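You operate a simulated robot arm through the tools that you are given. There is no shell and no other tool. Be economical: measure what you need, move in short steps, check, and stop when the job is done.

The job below is to be done with a simulated two-armed robot. You get a single attempt, and the scene is never put back.

JOB
Fetch the white roll from the third shelf from the bottom of the blue rack and set it in the big tray. Then turn the freezer dial to -40. Then push the freezer door shut. Then take the blue cap on the bench and put it away on the long table. Then take the lid off the pot that says "nuts" on the bench and lay it down there. Then take the bar on the bench and put it away on the top of the low cabinet. Then turn the blue dial to 3. Then put the purple box on the long table away on the third shelf from the top of the orange rack. Then pull the table drawer open. The order counts.

The check looks at the end state, three seconds after you hand in, the way a careful person would. Anything else that was tipped, shoved, dropped, spilled or broken makes it a failure. Lids that push on must go on centred and level and be pressed home; caps that screw on are set level and turned clockwise until they are tight.

ROBOT AND FRAMES
Two 7-joint arms with fingered hands on one trunk, on a base that drives. Base frame: it is fixed to the floor where the robot stands at the start and does not move with it; the origin is under the middle of the robot, x ahead of it, y to its left, z up. Units: m, degrees, N and s.
The left shoulder is at the start at [0.03, 0.12, 1.263], the right one opposite. With the tool pointing down near the work surface each hand reaches from about 0.1 to 0.6 m from the robot's upright axis, wherever it stands, measured 20 degrees to its own side. Places, roughly: bar [-0.25, 2, 0.75]; big tray (39x22x5 cm) [-1.1, -0.8, 0.8]; blue cap (4x4x4 cm) [0.3, 2, 0.9]; blue dial [-1.6, 2, 0.9]; blue pot, red pot [-0.25, 2, 1]; freezer dial [0.5, 0.5, 1.3]; freezer door [0.3, 0.4, 0.9]; long table [-1.2, -0.6, 0.8]; purple box (15x10x8 cm) [-1.3, -1.2, 0.8]; table drawer [-1, -5.2, 0.7]; third shelf of the orange rack [0.7, -1.6, 1]; top of the low cabinet [0.3, -3.9, 0.9]; white roll (9x9x3 cm) [0.6, -0.1, 1]. Payload 4 kg a hand.
Tool frame (each hand has its own): the origin (TCP) lies between the finger pads and is the grasp point; the fingertips stand 0.019 m ahead of it; z points along the fingers, y is the line along which they close. The gripper opens to 0.12 m. The gripper's body begins 0.053 m behind the TCP. The gripper is a hand of 3 fingers: y runs from the thumb to the fingers, the wrist lies at [0, 0, -0.219] in the tool frame, and closing takes about 1.5 s.
Orientation is that of the tool frame in the base frame, as a unit quaternion [x, y, z, w]. With the fingers straight down and closing along the base's y, the tool's x points along the base's -x, its y along +y and its z along -z.

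CONTROLS
- The arms move only by the tool apply_moves. It takes "left_series", "right_series" or both (then of equal length, played together; a hand with none holds still); each is a list of rows, each a list of 7 numbers: the turn, a rotation vector about the base's x, y, z in units of 60 degrees (1.0 is 60 degrees), then the shift along the base's x, y, z in units of 150 mm (1.0 is 150 mm), then the finger opening in cm, from 0 to 12. In form: [[rx, ry, rz, tx, ty, tz, grip], ...]. A call has 1 to 10 rows; each row is the pose to reach, as a shift and turn from the pose commanded when the call began. A call with a number of a shift or a turn outside -1 to 1 is refused whole. A row lasts 0.2 s, in which the tool goes at most 0.05 m and 8.6 degrees; a call with a longer step from one row to the next is refused whole, and so is a gripper value outside its range. A pose out of reach is approached as far as the arm can. The call stops where the force on the tool passes 40 N (or 10 N more than at its start, if that is more) or the arm is blocked; 0.2 s more then pass. Each finger travels about 0.072 m/s and halts on what it meets, pressing with about 33 N; the grip force reading is that of the motor and also rises with nothing between the fingers. The clock runs only during rows and for 0.2 s after the last one: add rows that repeat a pose to give the fingers time. It gives the time, the measured TCP pose, the force on the tool (base axes), the opening and the grip force at its end, in the units of the frame above (readings bear some noise), with the torque about the TCP (base axes, N m) and any sound that the robot's microphone picked up.
- Cameras (640 x 400 px; columns grow to the right, rows downward): "scene" is now at [0.0302, 0.0521, 1.7982]; the picture's right is [0.60, -0.80, -0.00], its down [-0.67, -0.50, -0.55] and it looks along [0.44, 0.33, -0.84] (base axes); focal length 220 px, centre (320, 200). "left" rides on the left gripper at [-0.066, -0.004, -0.079] in its tool frame; the picture's right is [0.05, -1.00, 0.00], its down [0.76, 0.04, -0.64] and it looks along [0.64, 0.03, 0.77] (tool axes); focal length 251 px, centre (320, 200). "right" rides on the right gripper at [0.066, -0.004, -0.079] in its tool frame; the picture's right is [0.05, 1.00, 0.00], its down [-0.76, 0.04, -0.64] and it looks along [-0.64, 0.04, 0.77] (tool axes); focal length 251 px, centre (320, 200). There is no depth. A picture from a camera that has moved, and an enlarged one, comes with that camera's place and axes in the base frame and with its lens. The place of the scene camera against the robot may be out by one fixed shift of up to 0.018 m in any direction.
- capture(camera): a new picture of that camera. It takes no simulated time.
- lift_body(by): slides the trunk up (or, below 0, down) by that many m; the arms and the scene camera ride with it, the base frame stays. It gives what a move gives, with no picture.
- roll_base(legs): drives the robot by 1 to 6 legs, each [ahead, turn to the left] in m and degrees, along the robot's own axes; the way and the turn of a leg run together, so that a leg with both is an arc; at most 1.5 m and 180 degrees a leg. The arms and the cameras ride along, it lands a little off, and it stops where it bumps. It gives what a move gives.
- preshape(shape, hand): the hand has 3 fingers and takes this shape, open, in about a second: jaw (thumb against the fingers, like two jaws); tri (thumb and two fingers); tip (a fingertip pinch); poke (one finger out to press); point (the index stretched); flat (the hand flat); cup (the hand cupped); fist (a fist). The gripper value then closes the fingers along that shape, each until it touches; the sizes above hold for jaw. It gives what a move gives, with no picture.
- pan_tilt(pan, tilt): turns the head with the scene camera to pan (to the left, within 120 degrees either way) and tilt (down, from -29 to 69), counted from straight ahead of the robot. It gives what a move gives.
- zoom(camera, box): a new picture of the part [left, top, right, bottom] of that camera's present view, enlarged. It takes no simulated time.
- close_job(): hands the job in; it is judged then, once.

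Go step by step. Nothing tells you exact positions but the pictures and the camera data: compare them with the known pose of the tool, close in by small moves and look again before you grip or let go. The budget is 196 turns and 192 pictures, counting those below and the enlarged ones. Unless the task says otherwise, let go and move clear before handing in.

The tools are called after "Emit:" as name(argument=value, ...) on one line, values as JSON. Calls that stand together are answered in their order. apply_moves: Moves the arms, as the interface text tells. Its arguments: {"type":"object","properties":{"left_series":{"type":"array","items":{"type":"array","items":{"type":"number"}}},"right_series":{"type":"array","items":{"type":"array","items":{"type":"number"}}}},"required":[]} The other tools are called the same way: lift_body (by) slides the trunk up or down; preshape (shape, hand) gives the hand a shape; roll_base (legs) drives the base; pan_tilt (pan, tilt) turns the head that bears the scene camera; capture (camera) takes a picture; zoom (camera, box) takes an enlarged picture of a part of a camera's view; close_job () hands the job in.

At the start:

```text
time: 0.0
left_position: [0.2544, 0.3539, 1.5483]
left_ee_rot: [-0.006, 1.0, 0.0, 0.0]
left_force: [0.8, 0.0, 0.7]
left_moment: [0.02, -0.01, 0.03]
left_grip_width: 0.1199
left_grip_force: 0.0
left_shape: jaw
right_position: [0.3759, 0.0379, 1.4939]
right_ee_rot: [-0.007, 1.0, -0.001, 0.001]
right_force: [-0.5, -1.0, -0.5]
right_moment: [0.03, 0.01, -0.05]
right_grip_width: 0.1198
right_grip_force: 0.0
right_shape: jaw
trunk travel left (down, up): [-0.475, 0.065]
robot x, y, heading: [-0.0004, -0.001, -0.3]
head pan, tilt: [36.9, 56.8]
```

scene: 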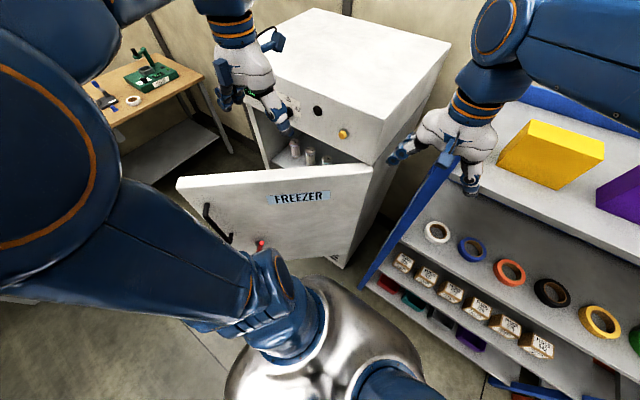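
right: 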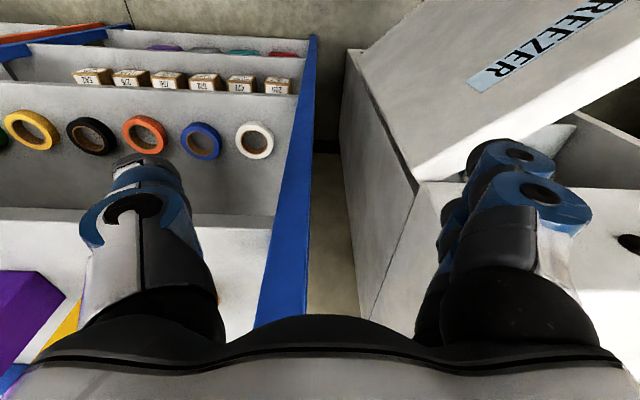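
left: 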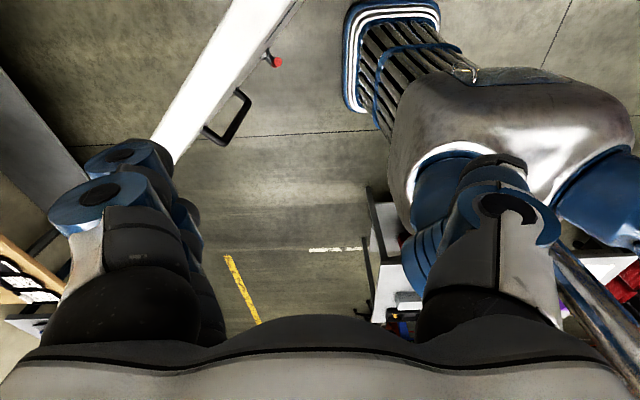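

I see the freezer with its door ajar ahead-left and the blue rack ahead-right, with the white roll at its left end. I look around with the head first.

Emit:
pan_tilt(pan=-20, tilt=40)

Emit:
capture(camera="scene")

```text
time: 1.3
left_position: [0.2564, 0.3551, 1.5477]
left_ee_rot: [-0.006, 1.0, 0.0, 0.0]
left_force: [-0.3, 0.3, -0.1]
left_moment: [-0.04, 0.0, 0.02]
left_grip_width: 0.1202
left_grip_force: 0.1
left_shape: jaw
right_position: [0.3759, 0.0382, 1.4945]
right_ee_rot: [-0.006, 1.0, 0.001, -0.001]
right_force: [0.1, 0.1, 0.2]
right_moment: [-0.01, 0.01, -0.01]
right_grip_width: 0.1199
right_grip_force: 0.0
right_shape: jaw
trunk travel left (down, up): [-0.475, 0.065]
robot x, y, heading: [0.0001, -0.0007, -0.0]
head pan, tilt: [-20.0, 40.0]
```

```text
188 pictures are left
camera scene: at [0.0539, -0.019, 1.8211], right [-0.34, -0.94, 0.0], down [-0.6, 0.22, -0.77], along [0.72, -0.26, -0.64], focal length 220 px, centre (320, 200)
```

scene: 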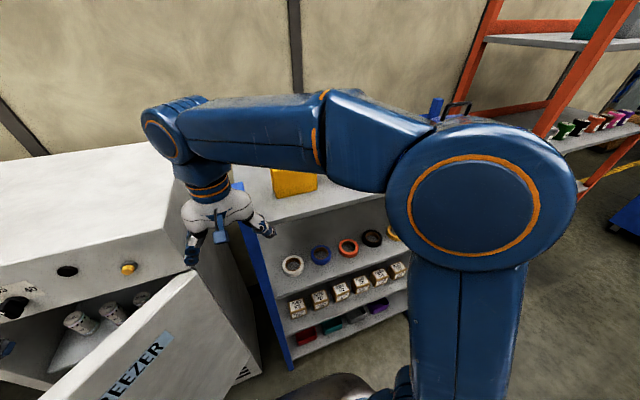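

Emit:
zoom(camera="scene", box=[220, 150, 440, 380])

Emit:
capture(camera="right")

Emit:
pan_tilt(pan=100, tilt=30)

Emit:
capture(camera="scene")

Emit:
pan_tilt(pan=-110, tilt=25)

Emit:
capture(camera="scene")

```text
1.74 times, centred on (330, 265) of scene
camera zoom: at [0.0539, -0.019, 1.8211], right [-0.34, -0.94, 0.0], down [-0.6, 0.22, -0.77], along [0.72, -0.26, -0.64], focal length 382 px, centre (303, 87)
```

zoom: 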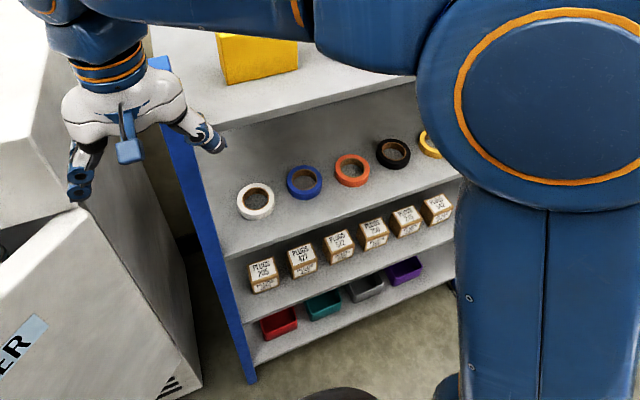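

```text
186 pictures are left
camera right: at [0.3084, 0.0336, 1.5717], right [-0.07, 1.0, 0.0], down [0.76, 0.05, 0.64], along [0.64, 0.04, -0.77], focal length 251 px, centre (320, 200)
```

right: 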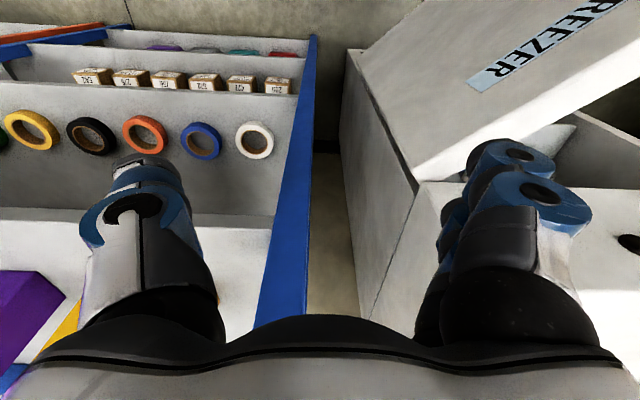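

```text
time: 3.3
left_position: [0.2563, 0.3559, 1.5483]
left_ee_rot: [-0.006, 1.0, 0.0, 0.0]
left_force: [-0.3, 0.7, 0.7]
left_moment: [0.0, -0.01, 0.01]
left_grip_width: 0.1197
left_grip_force: 0.0
left_shape: jaw
right_position: [0.375, 0.0381, 1.4945]
right_ee_rot: [-0.006, 1.0, -0.001, 0.0]
right_force: [0.6, 0.3, 0.4]
right_moment: [-0.03, -0.02, 0.02]
right_grip_width: 0.1199
right_grip_force: 0.0
right_shape: jaw
trunk travel left (down, up): [-0.475, 0.065]
robot x, y, heading: [0.0025, -0.0005, -0.1]
head pan, tilt: [100.0, 30.0]
```

```text
185 pictures are left
camera scene: at [-0.0416, 0.099, 1.8365], right [0.98, 0.17, 0.0], down [0.09, -0.49, -0.87], along [-0.15, 0.85, -0.5], focal length 220 px, centre (320, 200)
```

scene: 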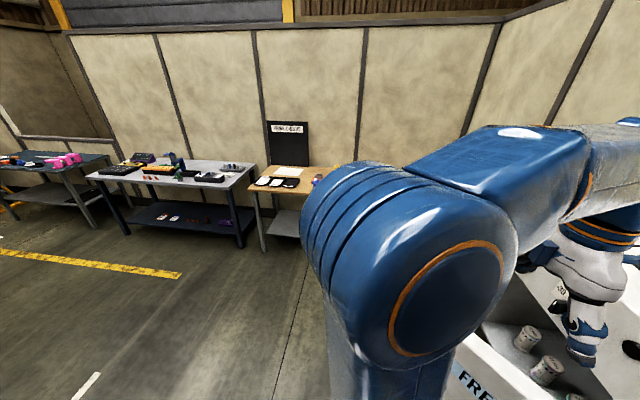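

```text
time: 6.3
left_position: [0.2557, 0.3556, 1.5474]
left_ee_rot: [-0.005, 1.0, 0.0, 0.0]
left_force: [0.0, 0.1, -0.7]
left_moment: [0.0, -0.01, 0.0]
left_grip_width: 0.12
left_grip_force: 0.1
left_shape: jaw
right_position: [0.3738, 0.0372, 1.4943]
right_ee_rot: [-0.006, 1.0, 0.0, -0.001]
right_force: [0.8, -0.2, -0.1]
right_moment: [0.01, 0.0, -0.01]
right_grip_width: 0.1197
right_grip_force: 0.0
right_shape: jaw
trunk travel left (down, up): [-0.475, 0.065]
robot x, y, heading: [0.0007, 0.0006, 0.0]
head pan, tilt: [-110.0, 25.0]
```

```text
184 pictures are left
camera scene: at [-0.0575, -0.0766, 1.8445], right [-0.94, 0.34, 0.0], down [0.14, 0.4, -0.91], along [-0.31, -0.85, -0.42], focal length 220 px, centre (320, 200)
```

scene: 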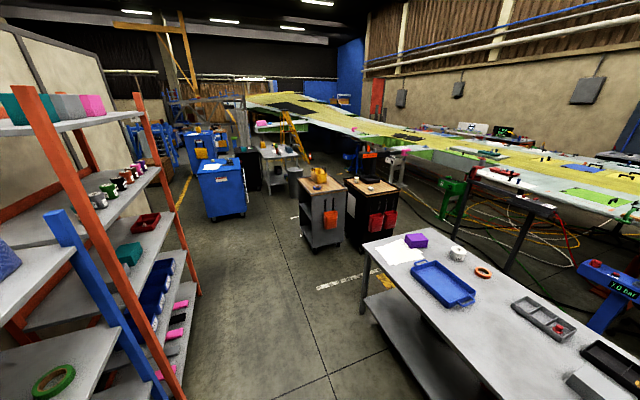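

The roll sits about [0.605, -0.10, 1.0] on the stepped shelf; the top shelf edge is farther back (x≈0.69). I bring the right hand over it with a slight forward tilt.

Emit:
apply_moves(right_series=[[0, -0.07, 0, 0.16, -0.18, -0.16, 12], [0, -0.14, 0, 0.32, -0.36, -0.32, 12], [0, -0.21, 0, 0.48, -0.54, -0.48, 12], [0, -0.28, 0, 0.64, -0.72, -0.64, 12], [0, -0.333, 0, 0.8, -0.913, -0.8, 12], [0, -0.333, 0, 0.8, -0.913, -0.8, 12]])

Emit:
capture(camera="right")

Emit:
pan_tilt(pan=-10, tilt=50)

Emit:
capture(camera="scene")

```text
time: 7.7
left_position: [0.2489, 0.3576, 1.5483]
left_ee_rot: [-0.006, 1.0, -0.001, 0.002]
left_force: [0.7, -0.5, -0.3]
left_moment: [-0.02, 0.01, 0.01]
left_grip_width: 0.12
left_grip_force: 0.1
left_shape: jaw
right_position: [0.4874, -0.0971, 1.3746]
right_ee_rot: [-0.007, 0.985, 0.0, 0.175]
right_force: [-23.8, 9.5, 8.2]
right_moment: [0.29, -0.24, 0.99]
right_grip_width: 0.12
right_grip_force: 0.1
right_shape: jaw
trunk travel left (down, up): [-0.475, 0.065]
robot x, y, heading: [0.0013, 0.0013, -0.0]
head pan, tilt: [-110.0, 25.0]
```

```text
183 pictures are left
camera right: at [0.3982, -0.1027, 1.4245], right [-0.07, 1.0, -0.02], down [0.5, 0.05, 0.87], along [0.87, 0.05, -0.5], focal length 251 px, centre (320, 200)
```

right: 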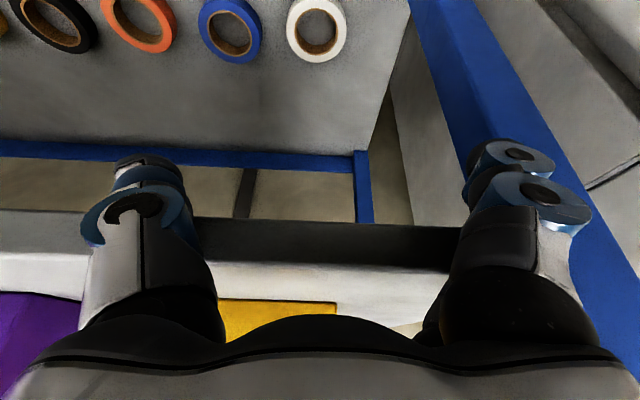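

```text
time: 9.5
left_position: [0.2475, 0.3575, 1.5486]
left_ee_rot: [-0.005, 1.0, -0.001, 0.002]
left_force: [-0.1, 0.5, 0.1]
left_moment: [-0.03, 0.02, 0.02]
left_grip_width: 0.12
left_grip_force: 0.1
left_shape: jaw
right_position: [0.4879, -0.0992, 1.3748]
right_ee_rot: [-0.006, 0.984, -0.002, 0.176]
right_force: [-25.1, 9.6, 3.5]
right_moment: [0.08, -0.24, 0.88]
right_grip_width: 0.12
right_grip_force: 0.1
right_shape: jaw
trunk travel left (down, up): [-0.475, 0.065]
robot x, y, heading: [-0.0021, -0.0026, -0.0]
head pan, tilt: [-10.0, 50.0]
```

```text
182 pictures are left
camera scene: at [0.0416, -0.0008, 1.8072], right [-0.17, -0.98, 0.0], down [-0.75, 0.13, -0.65], along [0.64, -0.11, -0.76], focal length 220 px, centre (320, 200)
```

scene: 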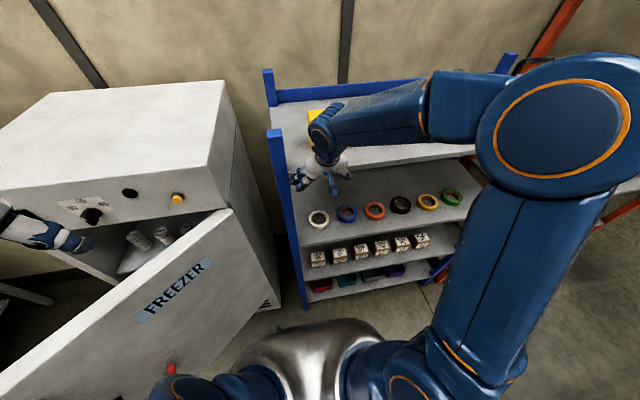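

The hand is pressing on something (−24 N in x). I back off a little and look.

Emit:
apply_moves(right_series=[[0, 0, 0, -0.25, 0, 0, 12], [0, 0, 0, -0.5, 0, 0, 12]])

Emit:
zoom(camera="scene", box=[240, 60, 480, 220])

Emit:
capture(camera="right")

```text
time: 10.1
left_position: [0.2512, 0.3556, 1.5495]
left_ee_rot: [-0.006, 1.0, 0.0, 0.002]
left_force: [-0.5, -0.2, 0.4]
left_moment: [-0.01, -0.03, 0.0]
left_grip_width: 0.1198
left_grip_force: 0.0
left_shape: jaw
right_position: [0.4174, -0.1005, 1.3748]
right_ee_rot: [-0.006, 0.984, -0.002, 0.175]
right_force: [-0.6, -0.2, -0.4]
right_moment: [-0.03, -0.04, 0.07]
right_grip_width: 0.1198
right_grip_force: 0.0
right_shape: jaw
trunk travel left (down, up): [-0.475, 0.065]
robot x, y, heading: [-0.0026, 0.0032, -0.1]
head pan, tilt: [-10.0, 50.0]
```

```text
2.50 times, centred on (360, 140) of scene
camera zoom: at [0.0443, -0.0026, 1.8071], right [-0.17, -0.98, 0.0], down [-0.75, 0.13, -0.65], along [0.64, -0.11, -0.76], focal length 550 px, centre (220, 350)
```

zoom: 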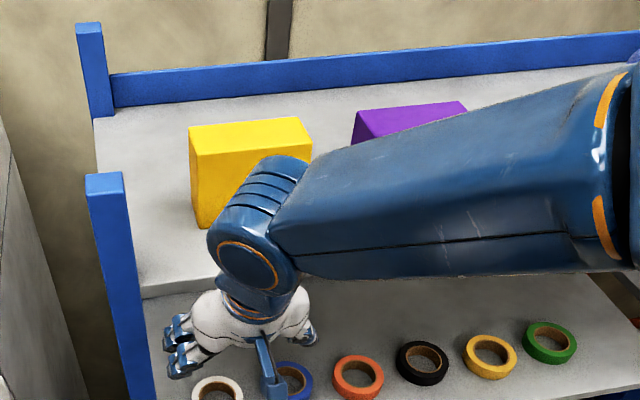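

```text
180 pictures are left
camera right: at [0.3272, -0.1042, 1.4252], right [-0.06, 1.0, -0.02], down [0.49, 0.05, 0.87], along [0.87, 0.04, -0.5], focal length 251 px, centre (320, 200)
```

right: 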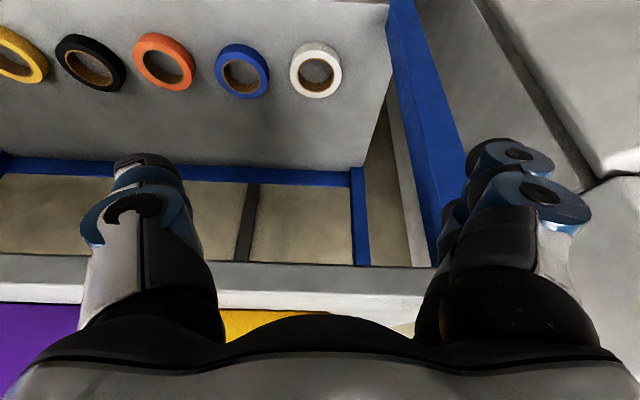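

The hand met the front edge of the top shelf (x≈0.54, z≈1.38); nothing moved. The roll lies under it at about [0.607, -0.105, 0.99], so I go lower with more tilt.

Emit:
apply_moves(right_series=[[0, -0.1, 0, 0, 0, -0.25, 12], [0, -0.2, 0, 0, 0, -0.5, 12], [0, -0.3, 0, 0, 0, -0.75, 12], [0, -0.3, 0, 0, 0, -1, 12], [0, -0.3, 0, 0, 0, -1, 12]])

Emit:
capture(camera="right")

```text
time: 11.3
left_position: [0.2528, 0.3567, 1.5483]
left_ee_rot: [-0.006, 1.0, 0.0, 0.001]
left_force: [-0.2, 1.2, 0.0]
left_moment: [0.02, -0.07, 0.03]
left_grip_width: 0.1199
left_grip_force: 0.1
left_shape: jaw
right_position: [0.417, -0.0987, 1.2237]
right_ee_rot: [-0.007, 0.946, -0.001, 0.325]
right_force: [0.0, 1.2, 0.3]
right_moment: [-0.07, -0.01, 0.04]
right_grip_width: 0.1199
right_grip_force: 0.1
right_shape: jaw
trunk travel left (down, up): [-0.475, 0.065]
robot x, y, heading: [-0.0056, 0.0042, 0.2]
head pan, tilt: [-10.0, 50.0]
```

```text
179 pictures are left
camera right: at [0.3155, -0.1024, 1.2437], right [-0.05, 1.0, -0.04], down [0.21, 0.05, 0.98], along [0.98, 0.04, -0.21], focal length 251 px, centre (320, 200)
```

right: 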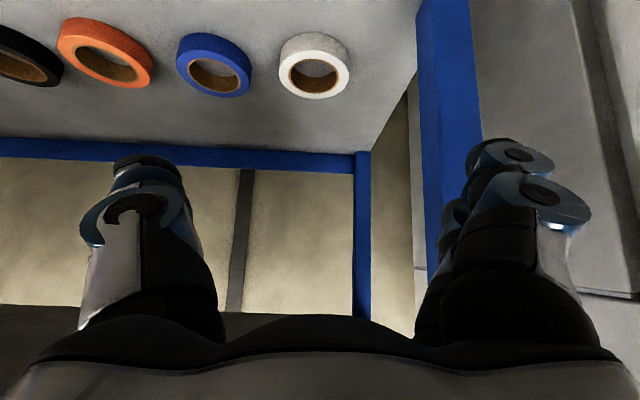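

Emit:
apply_moves(right_series=[[0, 0, 0, 0.18, -0.02, -0.26, 12], [0, 0, 0, 0.36, -0.04, -0.52, 12], [0, 0, 0, 0.56, -0.05, -0.8, 12], [0, 0, 0, 0.56, -0.05, -0.8, 12]])

Emit:
capture(camera="right")

Emit:
zoom(camera="scene", box=[240, 120, 440, 280])

```text
refused: row 3 steps farther than a row can; nothing moved
```

```text
178 pictures are left
camera right: at [0.3155, -0.1024, 1.2437], right [-0.05, 1.0, -0.04], down [0.21, 0.05, 0.98], along [0.98, 0.04, -0.21], focal length 251 px, centre (320, 200)
```

right: 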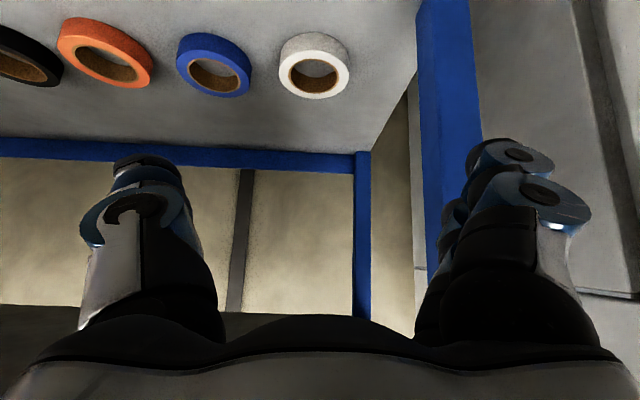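

```text
2.50 times, centred on (340, 200) of scene
camera zoom: at [0.0474, -0.0025, 1.8071], right [-0.17, -0.98, 0.0], down [-0.75, 0.13, -0.64], along [0.63, -0.11, -0.77], focal length 550 px, centre (270, 200)
```

zoom: 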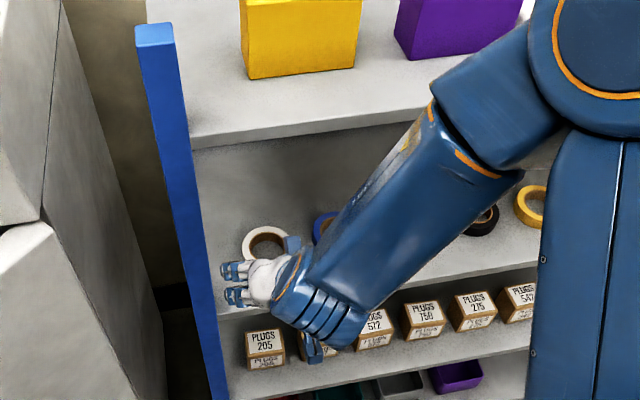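

Emit:
apply_moves(right_series=[[0, 0, 0, 0.14, -0.01, -0.2, 12], [0, 0, 0, 0.28, -0.03, -0.4, 12], [0, 0, 0, 0.42, -0.04, -0.6, 12], [0, 0, 0, 0.56, -0.05, -0.8, 12], [0, 0, 0, 0.56, -0.05, -0.8, 12]])

Emit:
capture(camera="right")

Emit:
zoom(camera="scene", box=[240, 120, 440, 280])

```text
time: 12.5
left_position: [0.2538, 0.3552, 1.5475]
left_ee_rot: [-0.006, 1.0, 0.001, 0.0]
left_force: [-0.8, -0.4, 0.7]
left_moment: [0.01, -0.05, 0.01]
left_grip_width: 0.1199
left_grip_force: 0.0
left_shape: jaw
right_position: [0.5042, -0.1071, 1.1057]
right_ee_rot: [-0.006, 0.945, -0.001, 0.326]
right_force: [0.6, 0.1, 0.6]
right_moment: [0.0, -0.02, 0.01]
right_grip_width: 0.1204
right_grip_force: 0.0
right_shape: jaw
trunk travel left (down, up): [-0.475, 0.065]
robot x, y, heading: [0.0, 0.0003, -0.0]
head pan, tilt: [-10.0, 50.0]
```

```text
176 pictures are left
camera right: at [0.4023, -0.1116, 1.1268], right [-0.05, 1.0, -0.04], down [0.21, 0.05, 0.98], along [0.98, 0.04, -0.21], focal length 251 px, centre (320, 200)
```

right: 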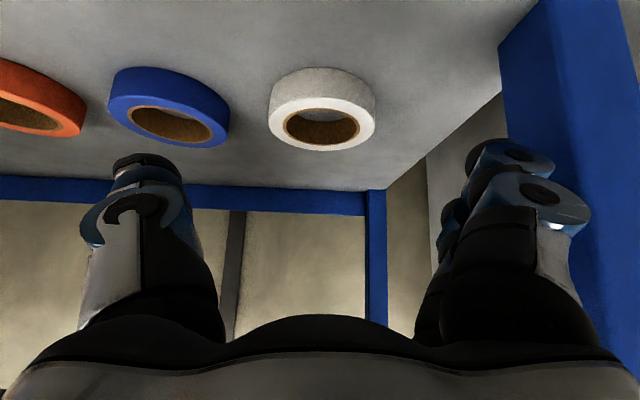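

```text
2.50 times, centred on (340, 200) of scene
camera zoom: at [0.0484, -0.003, 1.807], right [-0.17, -0.98, 0.0], down [-0.75, 0.13, -0.64], along [0.63, -0.11, -0.77], focal length 550 px, centre (270, 200)
```

zoom: 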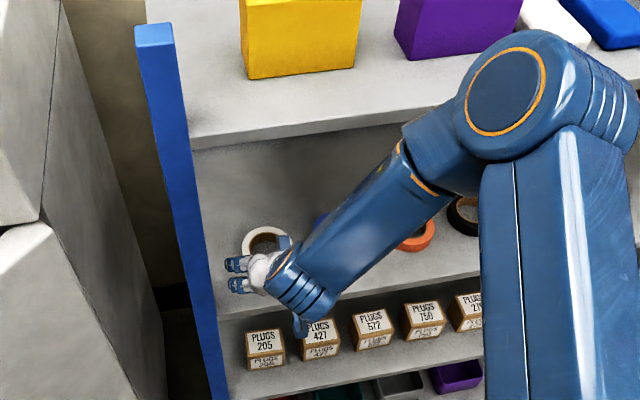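

The roll's top face reads about [0.602, -0.105, 1.015]. I close the opening slightly to spare the blue neighbour and move in.

Emit:
apply_moves(right_series=[[0, 0, 0, 0.17, 0.0, -0.16, 11], [0, 0, 0, 0.34, 0.01, -0.32, 11], [0, 0, 0, 0.5, 0.01, -0.48, 11], [0, 0, 0, 0.56, 0.01, -0.54, 11], [0, 0, 0, 0.56, 0.01, -0.54, 11]])

Emit:
capture(camera="right")

Emit:
zoom(camera="scene", box=[240, 120, 440, 280])

```text
time: 13.7
left_position: [0.2541, 0.3549, 1.549]
left_ee_rot: [-0.005, 1.0, -0.001, 0.0]
left_force: [-0.3, -0.1, -0.4]
left_moment: [0.0, -0.02, 0.02]
left_grip_width: 0.1197
left_grip_force: 0.0
left_shape: jaw
right_position: [0.5873, -0.1059, 1.0248]
right_ee_rot: [-0.006, 0.945, -0.002, 0.326]
right_force: [-1.3, -1.3, 7.2]
right_moment: [0.53, 0.03, 0.05]
right_grip_width: 0.1101
right_grip_force: 0.0
right_shape: jaw
trunk travel left (down, up): [-0.475, 0.065]
robot x, y, heading: [-0.0018, -0.0001, -0.1]
head pan, tilt: [-10.0, 50.0]
```

```text
174 pictures are left
camera right: at [0.4863, -0.1092, 1.0447], right [-0.05, 1.0, -0.04], down [0.21, 0.05, 0.98], along [0.98, 0.04, -0.21], focal length 251 px, centre (320, 200)
```

right: 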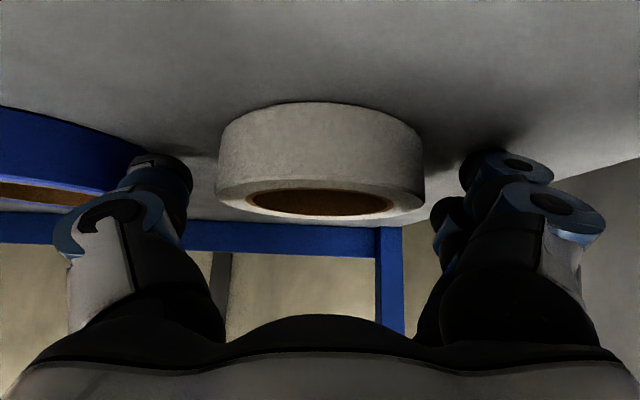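

```text
2.50 times, centred on (340, 200) of scene
camera zoom: at [0.049, -0.0033, 1.8071], right [-0.17, -0.98, 0.0], down [-0.75, 0.13, -0.64], along [0.63, -0.11, -0.77], focal length 550 px, centre (270, 200)
```

zoom: 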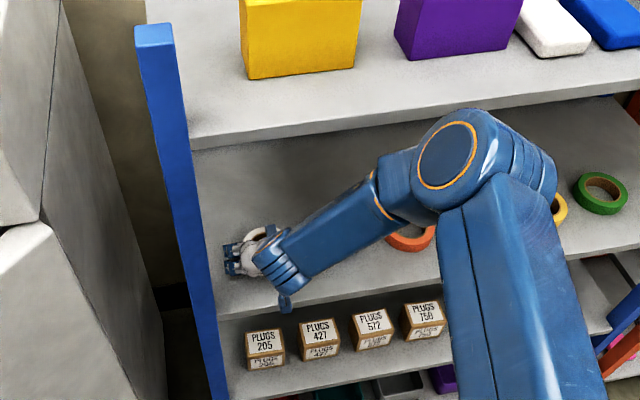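

Emit:
apply_moves(right_series=[[0, 0, 0, 0.06, 0.0, 0.01, 11], [0, 0, 0, 0.06, 0, 0.01, 8], [0, 0, 0, 0.06, 0, 0.01, 8], [0, 0, 0, 0.06, 0, 0.01, 8], [0, 0, 0, 0.06, 0, 0.01, 8]])

Emit:
capture(camera="right")

```text
time: 14.9
left_position: [0.254, 0.3549, 1.5471]
left_ee_rot: [-0.005, 1.0, 0.0, 0.0]
left_force: [0.4, -0.6, 0.3]
left_moment: [-0.02, -0.01, 0.01]
left_grip_width: 0.1201
left_grip_force: 0.0
left_shape: jaw
right_position: [0.5961, -0.105, 1.026]
right_ee_rot: [-0.006, 0.945, -0.001, 0.326]
right_force: [-0.6, 3.2, 8.2]
right_moment: [0.6, 0.0, 0.07]
right_grip_width: 0.0779
right_grip_force: 33.2
right_shape: jaw
trunk travel left (down, up): [-0.475, 0.065]
robot x, y, heading: [-0.0, -0.0011, 0.0]
head pan, tilt: [-10.0, 50.0]
```

```text
172 pictures are left
camera right: at [0.4947, -0.1093, 1.0464], right [-0.05, 1.0, -0.04], down [0.21, 0.05, 0.98], along [0.98, 0.04, -0.21], focal length 251 px, centre (320, 200)
```

right: 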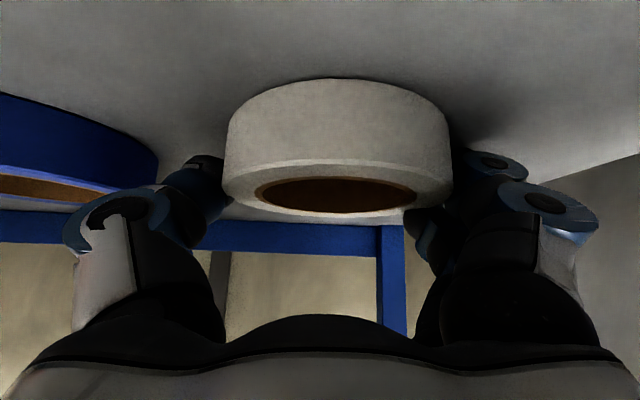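

Emit:
apply_moves(right_series=[[0, 0, 0, 0, 0, 0, 6], [0, 0, 0, 0, 0, 0, 6], [0, 0, 0, 0, 0, 0.1, 6], [0, 0, 0, 0, 0, 0.2, 6]])

Emit:
capture(camera="right")

```text
time: 15.9
left_position: [0.2537, 0.3539, 1.5471]
left_ee_rot: [-0.006, 1.0, 0.001, 0.0]
left_force: [-0.9, -0.3, 1.3]
left_moment: [0.02, -0.02, 0.01]
left_grip_width: 0.12
left_grip_force: 0.0
left_shape: jaw
right_position: [0.5974, -0.1053, 1.0558]
right_ee_rot: [-0.006, 0.946, -0.002, 0.325]
right_force: [0.0, 0.2, 0.6]
right_moment: [0.01, 0.01, -0.01]
right_grip_width: 0.0713
right_grip_force: 33.0
right_shape: jaw
trunk travel left (down, up): [-0.475, 0.065]
robot x, y, heading: [-0.0014, -0.0013, -0.0]
head pan, tilt: [-10.0, 50.0]
```

```text
171 pictures are left
camera right: at [0.495, -0.11, 1.0762], right [-0.05, 1.0, -0.04], down [0.21, 0.05, 0.98], along [0.98, 0.04, -0.21], focal length 251 px, centre (320, 200)
```

right: 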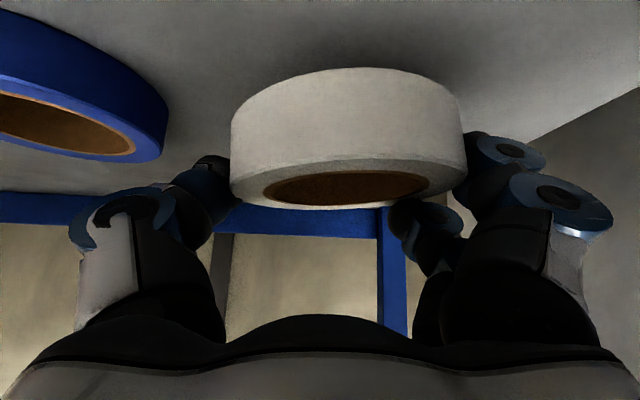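

Emit:
apply_moves(right_series=[[0, 0, 0, 0, 0, 0.2, 6], [0, 0, 0, -0.2, 0, 0.3, 6], [0, 0, 0, -0.4, 0, 0.35, 6], [0, 0, 0, -0.6, 0, 0.4, 6], [0, 0, 0, -0.8, 0, 0.4, 6], [0, 0, 0, -1, 0, 0.4, 6]])

Emit:
capture(camera="right")

Emit:
capture(camera="scene")

```text
time: 17.3
left_position: [0.2553, 0.3557, 1.5485]
left_ee_rot: [-0.006, 1.0, 0.0, 0.0]
left_force: [-0.8, 0.0, -0.1]
left_moment: [0.0, 0.0, 0.05]
left_grip_width: 0.1194
left_grip_force: 0.1
left_shape: jaw
right_position: [0.4462, -0.103, 1.1143]
right_ee_rot: [-0.006, 0.946, -0.002, 0.325]
right_force: [-0.1, 0.1, -0.1]
right_moment: [0.0, 0.01, 0.0]
right_grip_width: 0.0713
right_grip_force: 33.1
right_shape: jaw
trunk travel left (down, up): [-0.475, 0.065]
robot x, y, heading: [0.0019, 0.0018, 0.1]
head pan, tilt: [-10.0, 50.0]
```

```text
170 pictures are left
camera right: at [0.3446, -0.1077, 1.1353], right [-0.05, 1.0, -0.04], down [0.21, 0.05, 0.98], along [0.98, 0.04, -0.21], focal length 251 px, centre (320, 200)
```

right: 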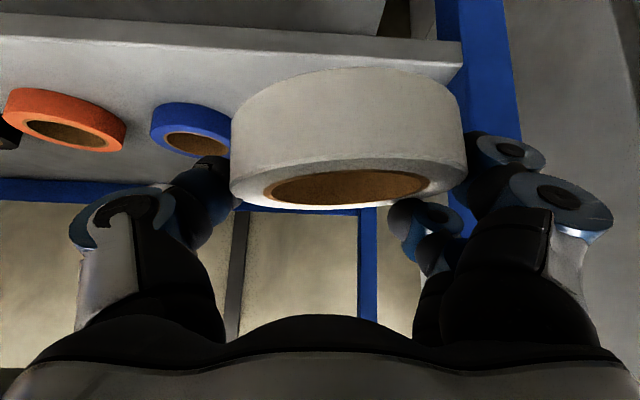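

```text
169 pictures are left
camera scene: at [0.0496, -0.0036, 1.8069], right [-0.17, -0.98, 0.0], down [-0.75, 0.13, -0.64], along [0.63, -0.11, -0.77], focal length 220 px, centre (320, 200)
```

scene: 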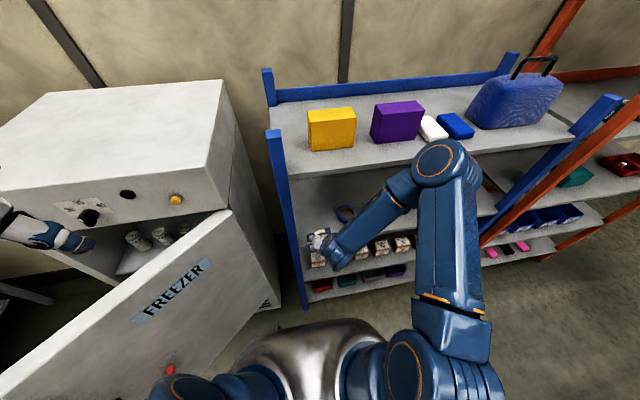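

The roll is held. I pull the hand in and up, then turn right and drive to the long table.

Emit:
apply_moves(right_series=[[0, 0, 0, -0.2, -0.05, 0.2, 6], [0, 0, 0, -0.4, -0.1, 0.4, 6], [0, 0, 0, -0.6, -0.15, 0.6, 6], [0, 0, 0, -0.8, -0.2, 0.8, 6], [0, 0, 0, -0.9, -0.25, 0.9, 6]])

Emit:
roll_base(legs=[[0, -119.5], [0.7, 0]])

Emit:
pan_tilt(pan=-35, tilt=45)

Emit:
capture(camera="scene")

```text
time: 18.5
left_position: [0.2536, 0.3552, 1.5479]
left_ee_rot: [-0.006, 1.0, 0.0, 0.001]
left_force: [-0.3, 0.0, 0.2]
left_moment: [-0.05, 0.0, 0.02]
left_grip_width: 0.1198
left_grip_force: 0.0
left_shape: jaw
right_position: [0.411, -0.1175, 1.2604]
right_ee_rot: [-0.006, 0.946, -0.001, 0.324]
right_force: [0.1, -1.0, -0.5]
right_moment: [0.0, -0.04, -0.03]
right_grip_width: 0.0711
right_grip_force: 32.9
right_shape: jaw
right hand out of reach, approached as far as the arm can: row 2, 3, 4, 5
trunk travel left (down, up): [-0.475, 0.065]
robot x, y, heading: [-0.0018, -0.0018, 0.4]
head pan, tilt: [-10.0, 50.0]
```

```text
time: 21.6
left_position: [0.4363, -0.0697, 1.5478]
left_ee_rot: [0.517, 0.856, 0.0, -0.001]
left_force: [0.1, 1.5, 0.2]
left_moment: [0.01, 0.03, -0.04]
left_grip_width: 0.12
left_grip_force: 0.1
left_shape: jaw
right_position: [0.0855, -0.4244, 1.2613]
right_ee_rot: [0.489, 0.81, -0.171, 0.274]
right_force: [0.1, 0.2, -1.3]
right_moment: [0.02, 0.06, 0.01]
right_grip_width: 0.0703
right_grip_force: 33.1
right_shape: jaw
trunk travel left (down, up): [-0.475, 0.065]
robot x, y, heading: [0.0445, 0.0218, -63.5]
head pan, tilt: [-10.0, 50.0]
stopped in leg 1: the robot was blocked; the commanded pose is now the measured one
```

```text
time: 22.5
left_position: [0.4349, -0.0689, 1.5481]
left_ee_rot: [0.517, 0.856, 0.0, 0.0]
left_force: [-0.6, -0.2, -0.2]
left_moment: [0.0, 0.01, -0.03]
left_grip_width: 0.1202
left_grip_force: 0.0
left_shape: jaw
right_position: [0.086, -0.4222, 1.2614]
right_ee_rot: [0.489, 0.81, -0.171, 0.274]
right_force: [0.5, -0.4, -1.6]
right_moment: [-0.03, 0.01, 0.0]
right_grip_width: 0.0696
right_grip_force: 33.2
right_shape: jaw
trunk travel left (down, up): [-0.475, 0.065]
robot x, y, heading: [0.0436, 0.0222, -63.6]
head pan, tilt: [-35.0, 45.0]
```

```text
168 pictures are left
camera scene: at [0.0184, -0.0294, 1.8139], right [-0.99, 0.15, 0.0], down [0.1, 0.7, -0.71], along [-0.11, -0.7, -0.71], focal length 220 px, centre (320, 200)
```

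scene: 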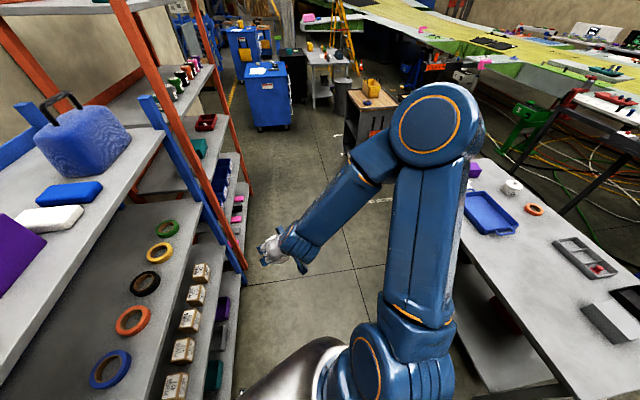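

The turn was blocked at −63°. I look for what touches.

Emit:
pan_tilt(pan=60, tilt=60)

Emit:
capture(camera="scene")

Emit:
capture(camera="left")

Emit:
pan_tilt(pan=-120, tilt=65)

Emit:
capture(camera="scene")

Emit:
pan_tilt(pan=120, tilt=60)

Emit:
capture(camera="scene")

```text
time: 24.2
left_position: [0.4348, -0.0702, 1.547]
left_ee_rot: [0.516, 0.856, 0.0, 0.0]
left_force: [0.5, -0.1, 0.3]
left_moment: [-0.01, 0.03, 0.0]
left_grip_width: 0.1199
left_grip_force: 0.0
left_shape: jaw
right_position: [0.0849, -0.4223, 1.2607]
right_ee_rot: [0.489, 0.81, -0.17, 0.275]
right_force: [-0.2, 0.0, -1.1]
right_moment: [-0.03, 0.07, 0.0]
right_grip_width: 0.0632
right_grip_force: 32.9
right_shape: jaw
trunk travel left (down, up): [-0.475, 0.065]
robot x, y, heading: [0.0462, 0.0218, -63.5]
head pan, tilt: [60.0, 60.0]
```

```text
167 pictures are left
camera scene: at [0.0959, 0.0455, 1.7944], right [-0.06, -1.0, 0.0], down [-0.86, 0.05, -0.5], along [0.5, -0.03, -0.87], focal length 220 px, centre (320, 200)
```

scene: 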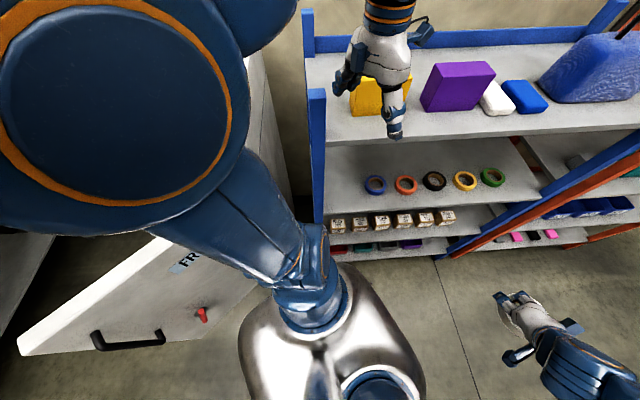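

```text
166 pictures are left
camera left: at [0.4619, -0.131, 1.6258], right [-0.91, -0.42, 0.0], down [-0.32, 0.7, 0.64], along [-0.27, 0.59, -0.77], focal length 251 px, centre (320, 200)
```

left: 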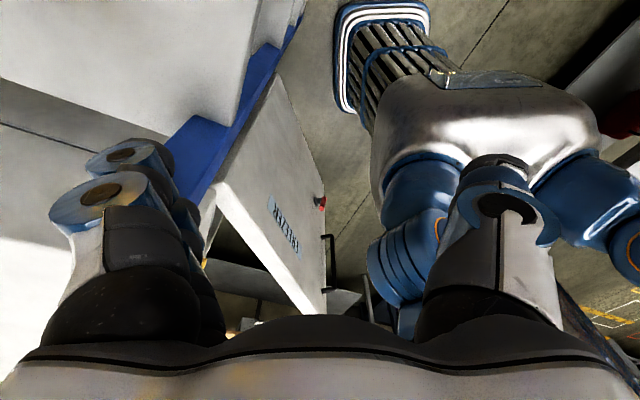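

```text
time: 26.9
left_position: [0.4345, -0.0696, 1.5479]
left_ee_rot: [0.517, 0.856, 0.0, 0.0]
left_force: [0.2, 0.0, -1.5]
left_moment: [0.0, 0.01, 0.02]
left_grip_width: 0.12
left_grip_force: 0.1
left_shape: jaw
right_position: [0.0841, -0.4234, 1.2616]
right_ee_rot: [0.489, 0.81, -0.169, 0.275]
right_force: [-0.6, 0.7, -0.7]
right_moment: [-0.04, -0.02, -0.01]
right_grip_width: 0.0633
right_grip_force: 33.4
right_shape: jaw
trunk travel left (down, up): [-0.475, 0.065]
robot x, y, heading: [0.0429, 0.0205, -63.9]
head pan, tilt: [-120.0, 65.0]
```

```text
165 pictures are left
camera scene: at [-0.0314, 0.0533, 1.7888], right [0.06, 1.0, 0.0], down [0.9, -0.06, -0.42], along [-0.42, 0.03, -0.91], focal length 220 px, centre (320, 200)
```

scene: 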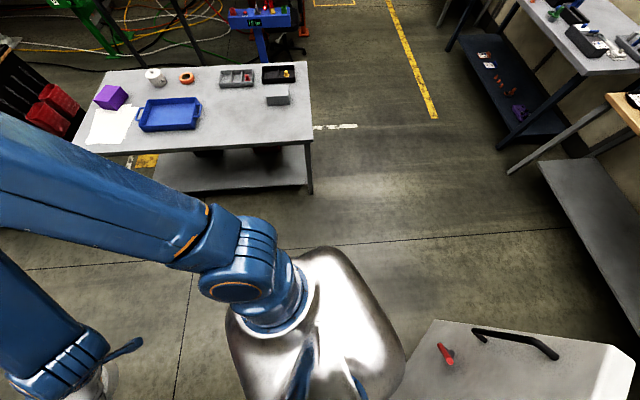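

```text
time: 30.3
left_position: [0.4338, -0.0693, 1.5474]
left_ee_rot: [0.517, 0.856, 0.0, 0.0]
left_force: [-1.0, -0.5, -0.1]
left_moment: [-0.01, 0.01, 0.0]
left_grip_width: 0.1198
left_grip_force: 0.0
left_shape: jaw
right_position: [0.0835, -0.4248, 1.2607]
right_ee_rot: [0.488, 0.81, -0.17, 0.276]
right_force: [0.0, 0.1, -0.3]
right_moment: [-0.02, 0.01, 0.0]
right_grip_width: 0.063
right_grip_force: 32.9
right_shape: jaw
trunk travel left (down, up): [-0.475, 0.065]
robot x, y, heading: [0.0416, 0.0195, -63.6]
head pan, tilt: [120.0, 60.0]
```

```text
164 pictures are left
camera scene: at [0.066, 0.105, 1.7944], right [0.83, -0.55, 0.0], down [-0.48, -0.72, -0.5], along [0.28, 0.42, -0.87], focal length 220 px, centre (320, 200)
```

scene: 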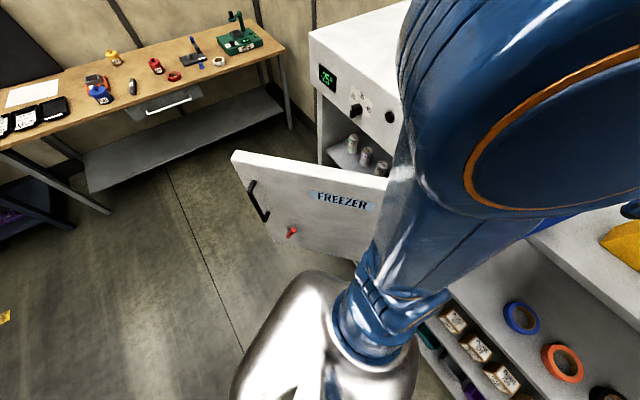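

Most likely the left elbow met the freezer front. The grip width has crept down, so I check the roll before backing off.

Emit:
capture(camera="right")

```text
163 pictures are left
camera right: at [0.0338, -0.3354, 1.2816], right [0.86, 0.5, -0.04], down [0.14, -0.16, 0.98], along [0.48, -0.85, -0.21], focal length 251 px, centre (320, 200)
```

right: 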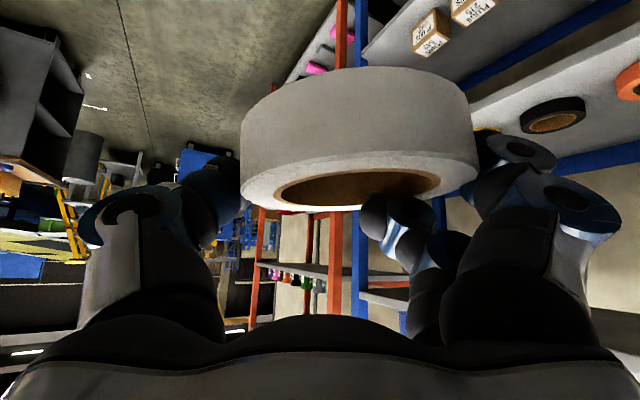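

Emit:
roll_base(legs=[[-0.22, 0], [0, -49], [0.7, 0]])

Emit:
pan_tilt(pan=-40, tilt=50)

Emit:
capture(camera="scene")

Emit:
capture(camera="right")

```text
time: 37.6
left_position: [-0.1223, -0.764, 1.5483]
left_ee_rot: [0.823, 0.567, 0.0, 0.0]
left_force: [0.3, 0.5, -0.8]
left_moment: [0.0, -0.02, -0.02]
left_grip_width: 0.1201
left_grip_force: 0.0
left_shape: jaw
right_position: [-0.6186, -0.7369, 1.2598]
right_ee_rot: [0.779, 0.538, -0.267, 0.181]
right_force: [0.7, -0.1, -0.6]
right_moment: [0.01, 0.02, 0.0]
right_grip_width: 0.0631
right_grip_force: 32.9
right_shape: jaw
trunk travel left (down, up): [-0.475, 0.065]
robot x, y, heading: [-0.298, -0.4184, -112.2]
head pan, tilt: [120.0, 60.0]
```

```text
time: 40.0
left_position: [-0.121, -0.7647, 1.5474]
left_ee_rot: [0.823, 0.568, 0.001, 0.0]
left_force: [-0.4, -0.5, -0.7]
left_moment: [0.03, -0.02, 0.01]
left_grip_width: 0.12
left_grip_force: 0.1
left_shape: jaw
right_position: [-0.6172, -0.7372, 1.2612]
right_ee_rot: [0.779, 0.538, -0.268, 0.18]
right_force: [0.2, 0.0, -1.1]
right_moment: [0.0, 0.04, 0.01]
right_grip_width: 0.0625
right_grip_force: 33.1
right_shape: jaw
trunk travel left (down, up): [-0.475, 0.065]
robot x, y, heading: [-0.2988, -0.4173, -112.3]
head pan, tilt: [-40.0, 50.0]
```

```text
162 pictures are left
camera scene: at [-0.3661, -0.4245, 1.8069], right [-0.46, 0.89, 0.0], down [0.68, 0.36, -0.64], along [-0.57, -0.3, -0.77], focal length 220 px, centre (320, 200)
```

scene: 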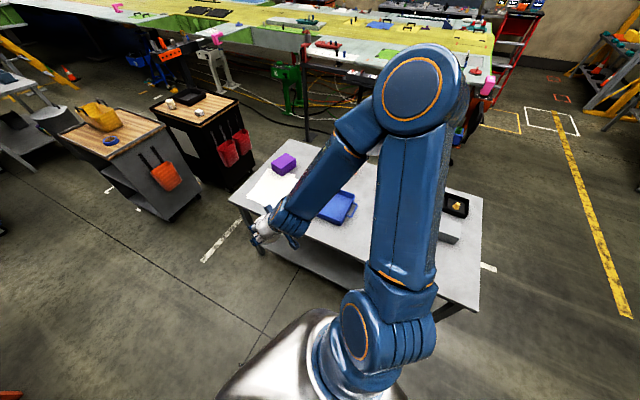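

```text
161 pictures are left
camera right: at [-0.5862, -0.6414, 1.2817], right [0.95, -0.32, -0.04], down [-0.03, -0.21, 0.98], along [-0.32, -0.92, -0.21], focal length 251 px, centre (320, 200)
```

right: 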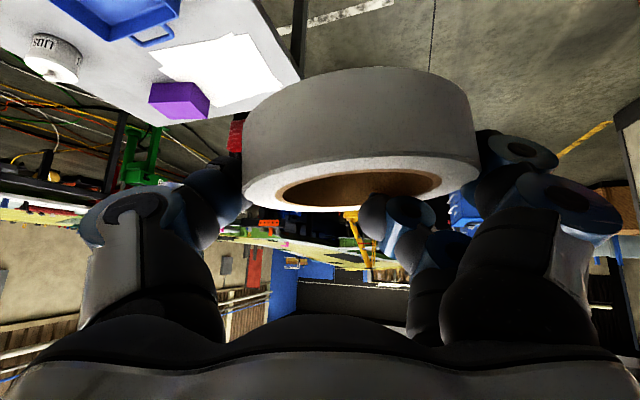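

The roll is still held. The tray centre reads about [-1.10, -0.77]; I drive alongside the table and turn to face it.

Emit:
roll_base(legs=[[0, -2.1], [0.585, 0], [0, -65.6]])

Emit:
pan_tilt(pan=-10, tilt=55)

Emit:
capture(camera="scene")

Emit:
capture(camera="right")

```text
time: 46.4
left_position: [-0.7863, -1.2695, 1.547]
left_ee_rot: [0.999, 0.042, 0.0, -0.002]
left_force: [0.6, -0.7, -0.2]
left_moment: [0.03, 0.03, 0.01]
left_grip_width: 0.12
left_grip_force: 0.1
left_shape: jaw
right_position: [-0.9756, -0.8088, 1.2632]
right_ee_rot: [0.945, 0.04, -0.326, 0.008]
right_force: [0.2, -1.1, 0.2]
right_moment: [0.04, 0.0, -0.01]
right_grip_width: 0.0612
right_grip_force: 32.7
right_shape: jaw
trunk travel left (down, up): [-0.475, 0.065]
robot x, y, heading: [-0.5471, -1.0025, -177.9]
head pan, tilt: [-40.0, 50.0]
stopped in leg 3: the robot was blocked; the commanded pose is now the measured one
```

```text
time: 47.4
left_position: [-0.7884, -1.2661, 1.5477]
left_ee_rot: [0.999, 0.041, 0.001, -0.001]
left_force: [0.1, -0.2, 0.5]
left_moment: [0.02, 0.02, 0.04]
left_grip_width: 0.1198
left_grip_force: 0.1
left_shape: jaw
right_position: [-0.9774, -0.8077, 1.2616]
right_ee_rot: [0.945, 0.04, -0.324, 0.009]
right_force: [-0.6, -0.3, -0.5]
right_moment: [0.03, -0.01, -0.03]
right_grip_width: 0.0614
right_grip_force: 33.1
right_shape: jaw
trunk travel left (down, up): [-0.475, 0.065]
robot x, y, heading: [-0.5459, -1.0037, -178.2]
head pan, tilt: [-10.0, 55.0]
```

```text
160 pictures are left
camera scene: at [-0.6045, -0.9872, 1.8005], right [0.14, 0.99, 0.0], down [0.81, -0.12, -0.57], along [-0.57, 0.08, -0.82], focal length 220 px, centre (320, 200)
```

scene: 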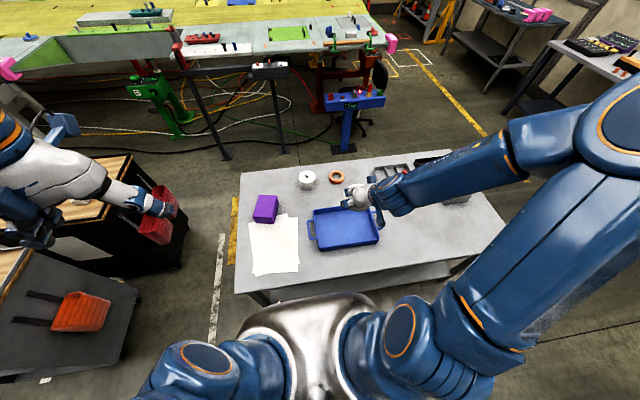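

```text
159 pictures are left
camera right: at [-0.8782, -0.7948, 1.2828], right [0.12, -0.99, -0.04], down [-0.21, -0.07, 0.98], along [-0.97, -0.11, -0.21], focal length 251 px, centre (320, 200)
```

right: 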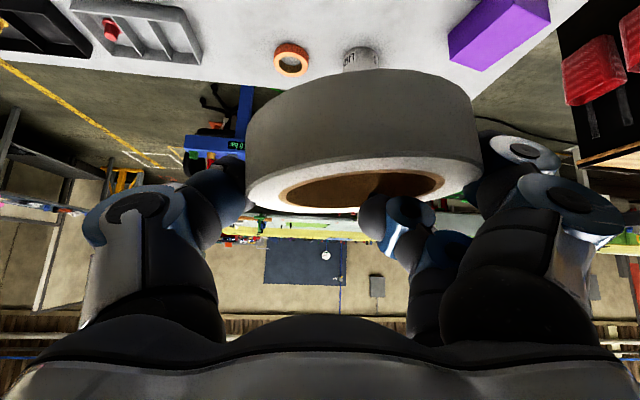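

Emit:
apply_moves(right_series=[[0, 0, 0, -0.2, 0.06, -0.18, 6], [0, 0, 0, -0.4, 0.12, -0.36, 6], [0, 0, 0, -0.6, 0.18, -0.54, 6], [0, 0, 0, -0.85, 0.25, -0.7, 6], [0, 0, 0, -0.85, 0.25, -0.9, 6]])

Emit:
capture(camera="scene")

Emit:
capture(camera="right")

```text
time: 48.6
left_position: [-0.7901, -1.2655, 1.5474]
left_ee_rot: [0.999, 0.042, 0.001, -0.001]
left_force: [0.1, 0.0, -0.4]
left_moment: [-0.01, 0.03, 0.02]
left_grip_width: 0.1201
left_grip_force: 0.1
left_shape: jaw
right_position: [-1.1051, -0.7676, 1.1285]
right_ee_rot: [0.945, 0.04, -0.324, 0.01]
right_force: [-1.1, 0.3, -0.9]
right_moment: [0.01, 0.02, 0.0]
right_grip_width: 0.0611
right_grip_force: 33.1
right_shape: jaw
trunk travel left (down, up): [-0.475, 0.065]
robot x, y, heading: [-0.5465, -1.0058, -178.2]
head pan, tilt: [-10.0, 55.0]
```

```text
158 pictures are left
camera scene: at [-0.6047, -0.9846, 1.8004], right [0.14, 0.99, 0.0], down [0.81, -0.12, -0.57], along [-0.57, 0.08, -0.82], focal length 220 px, centre (320, 200)
```

scene: 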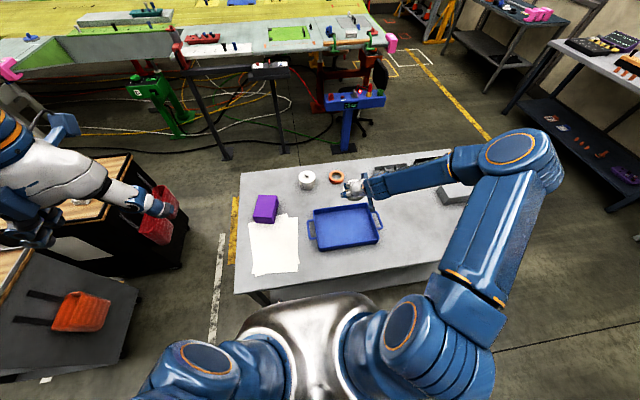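

```text
157 pictures are left
camera right: at [-1.0056, -0.7565, 1.1487], right [0.12, -0.99, -0.04], down [-0.2, -0.07, 0.98], along [-0.97, -0.11, -0.21], focal length 251 px, centre (320, 200)
```

right: 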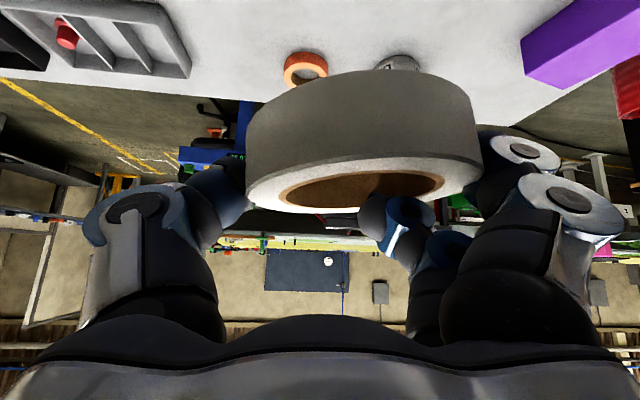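

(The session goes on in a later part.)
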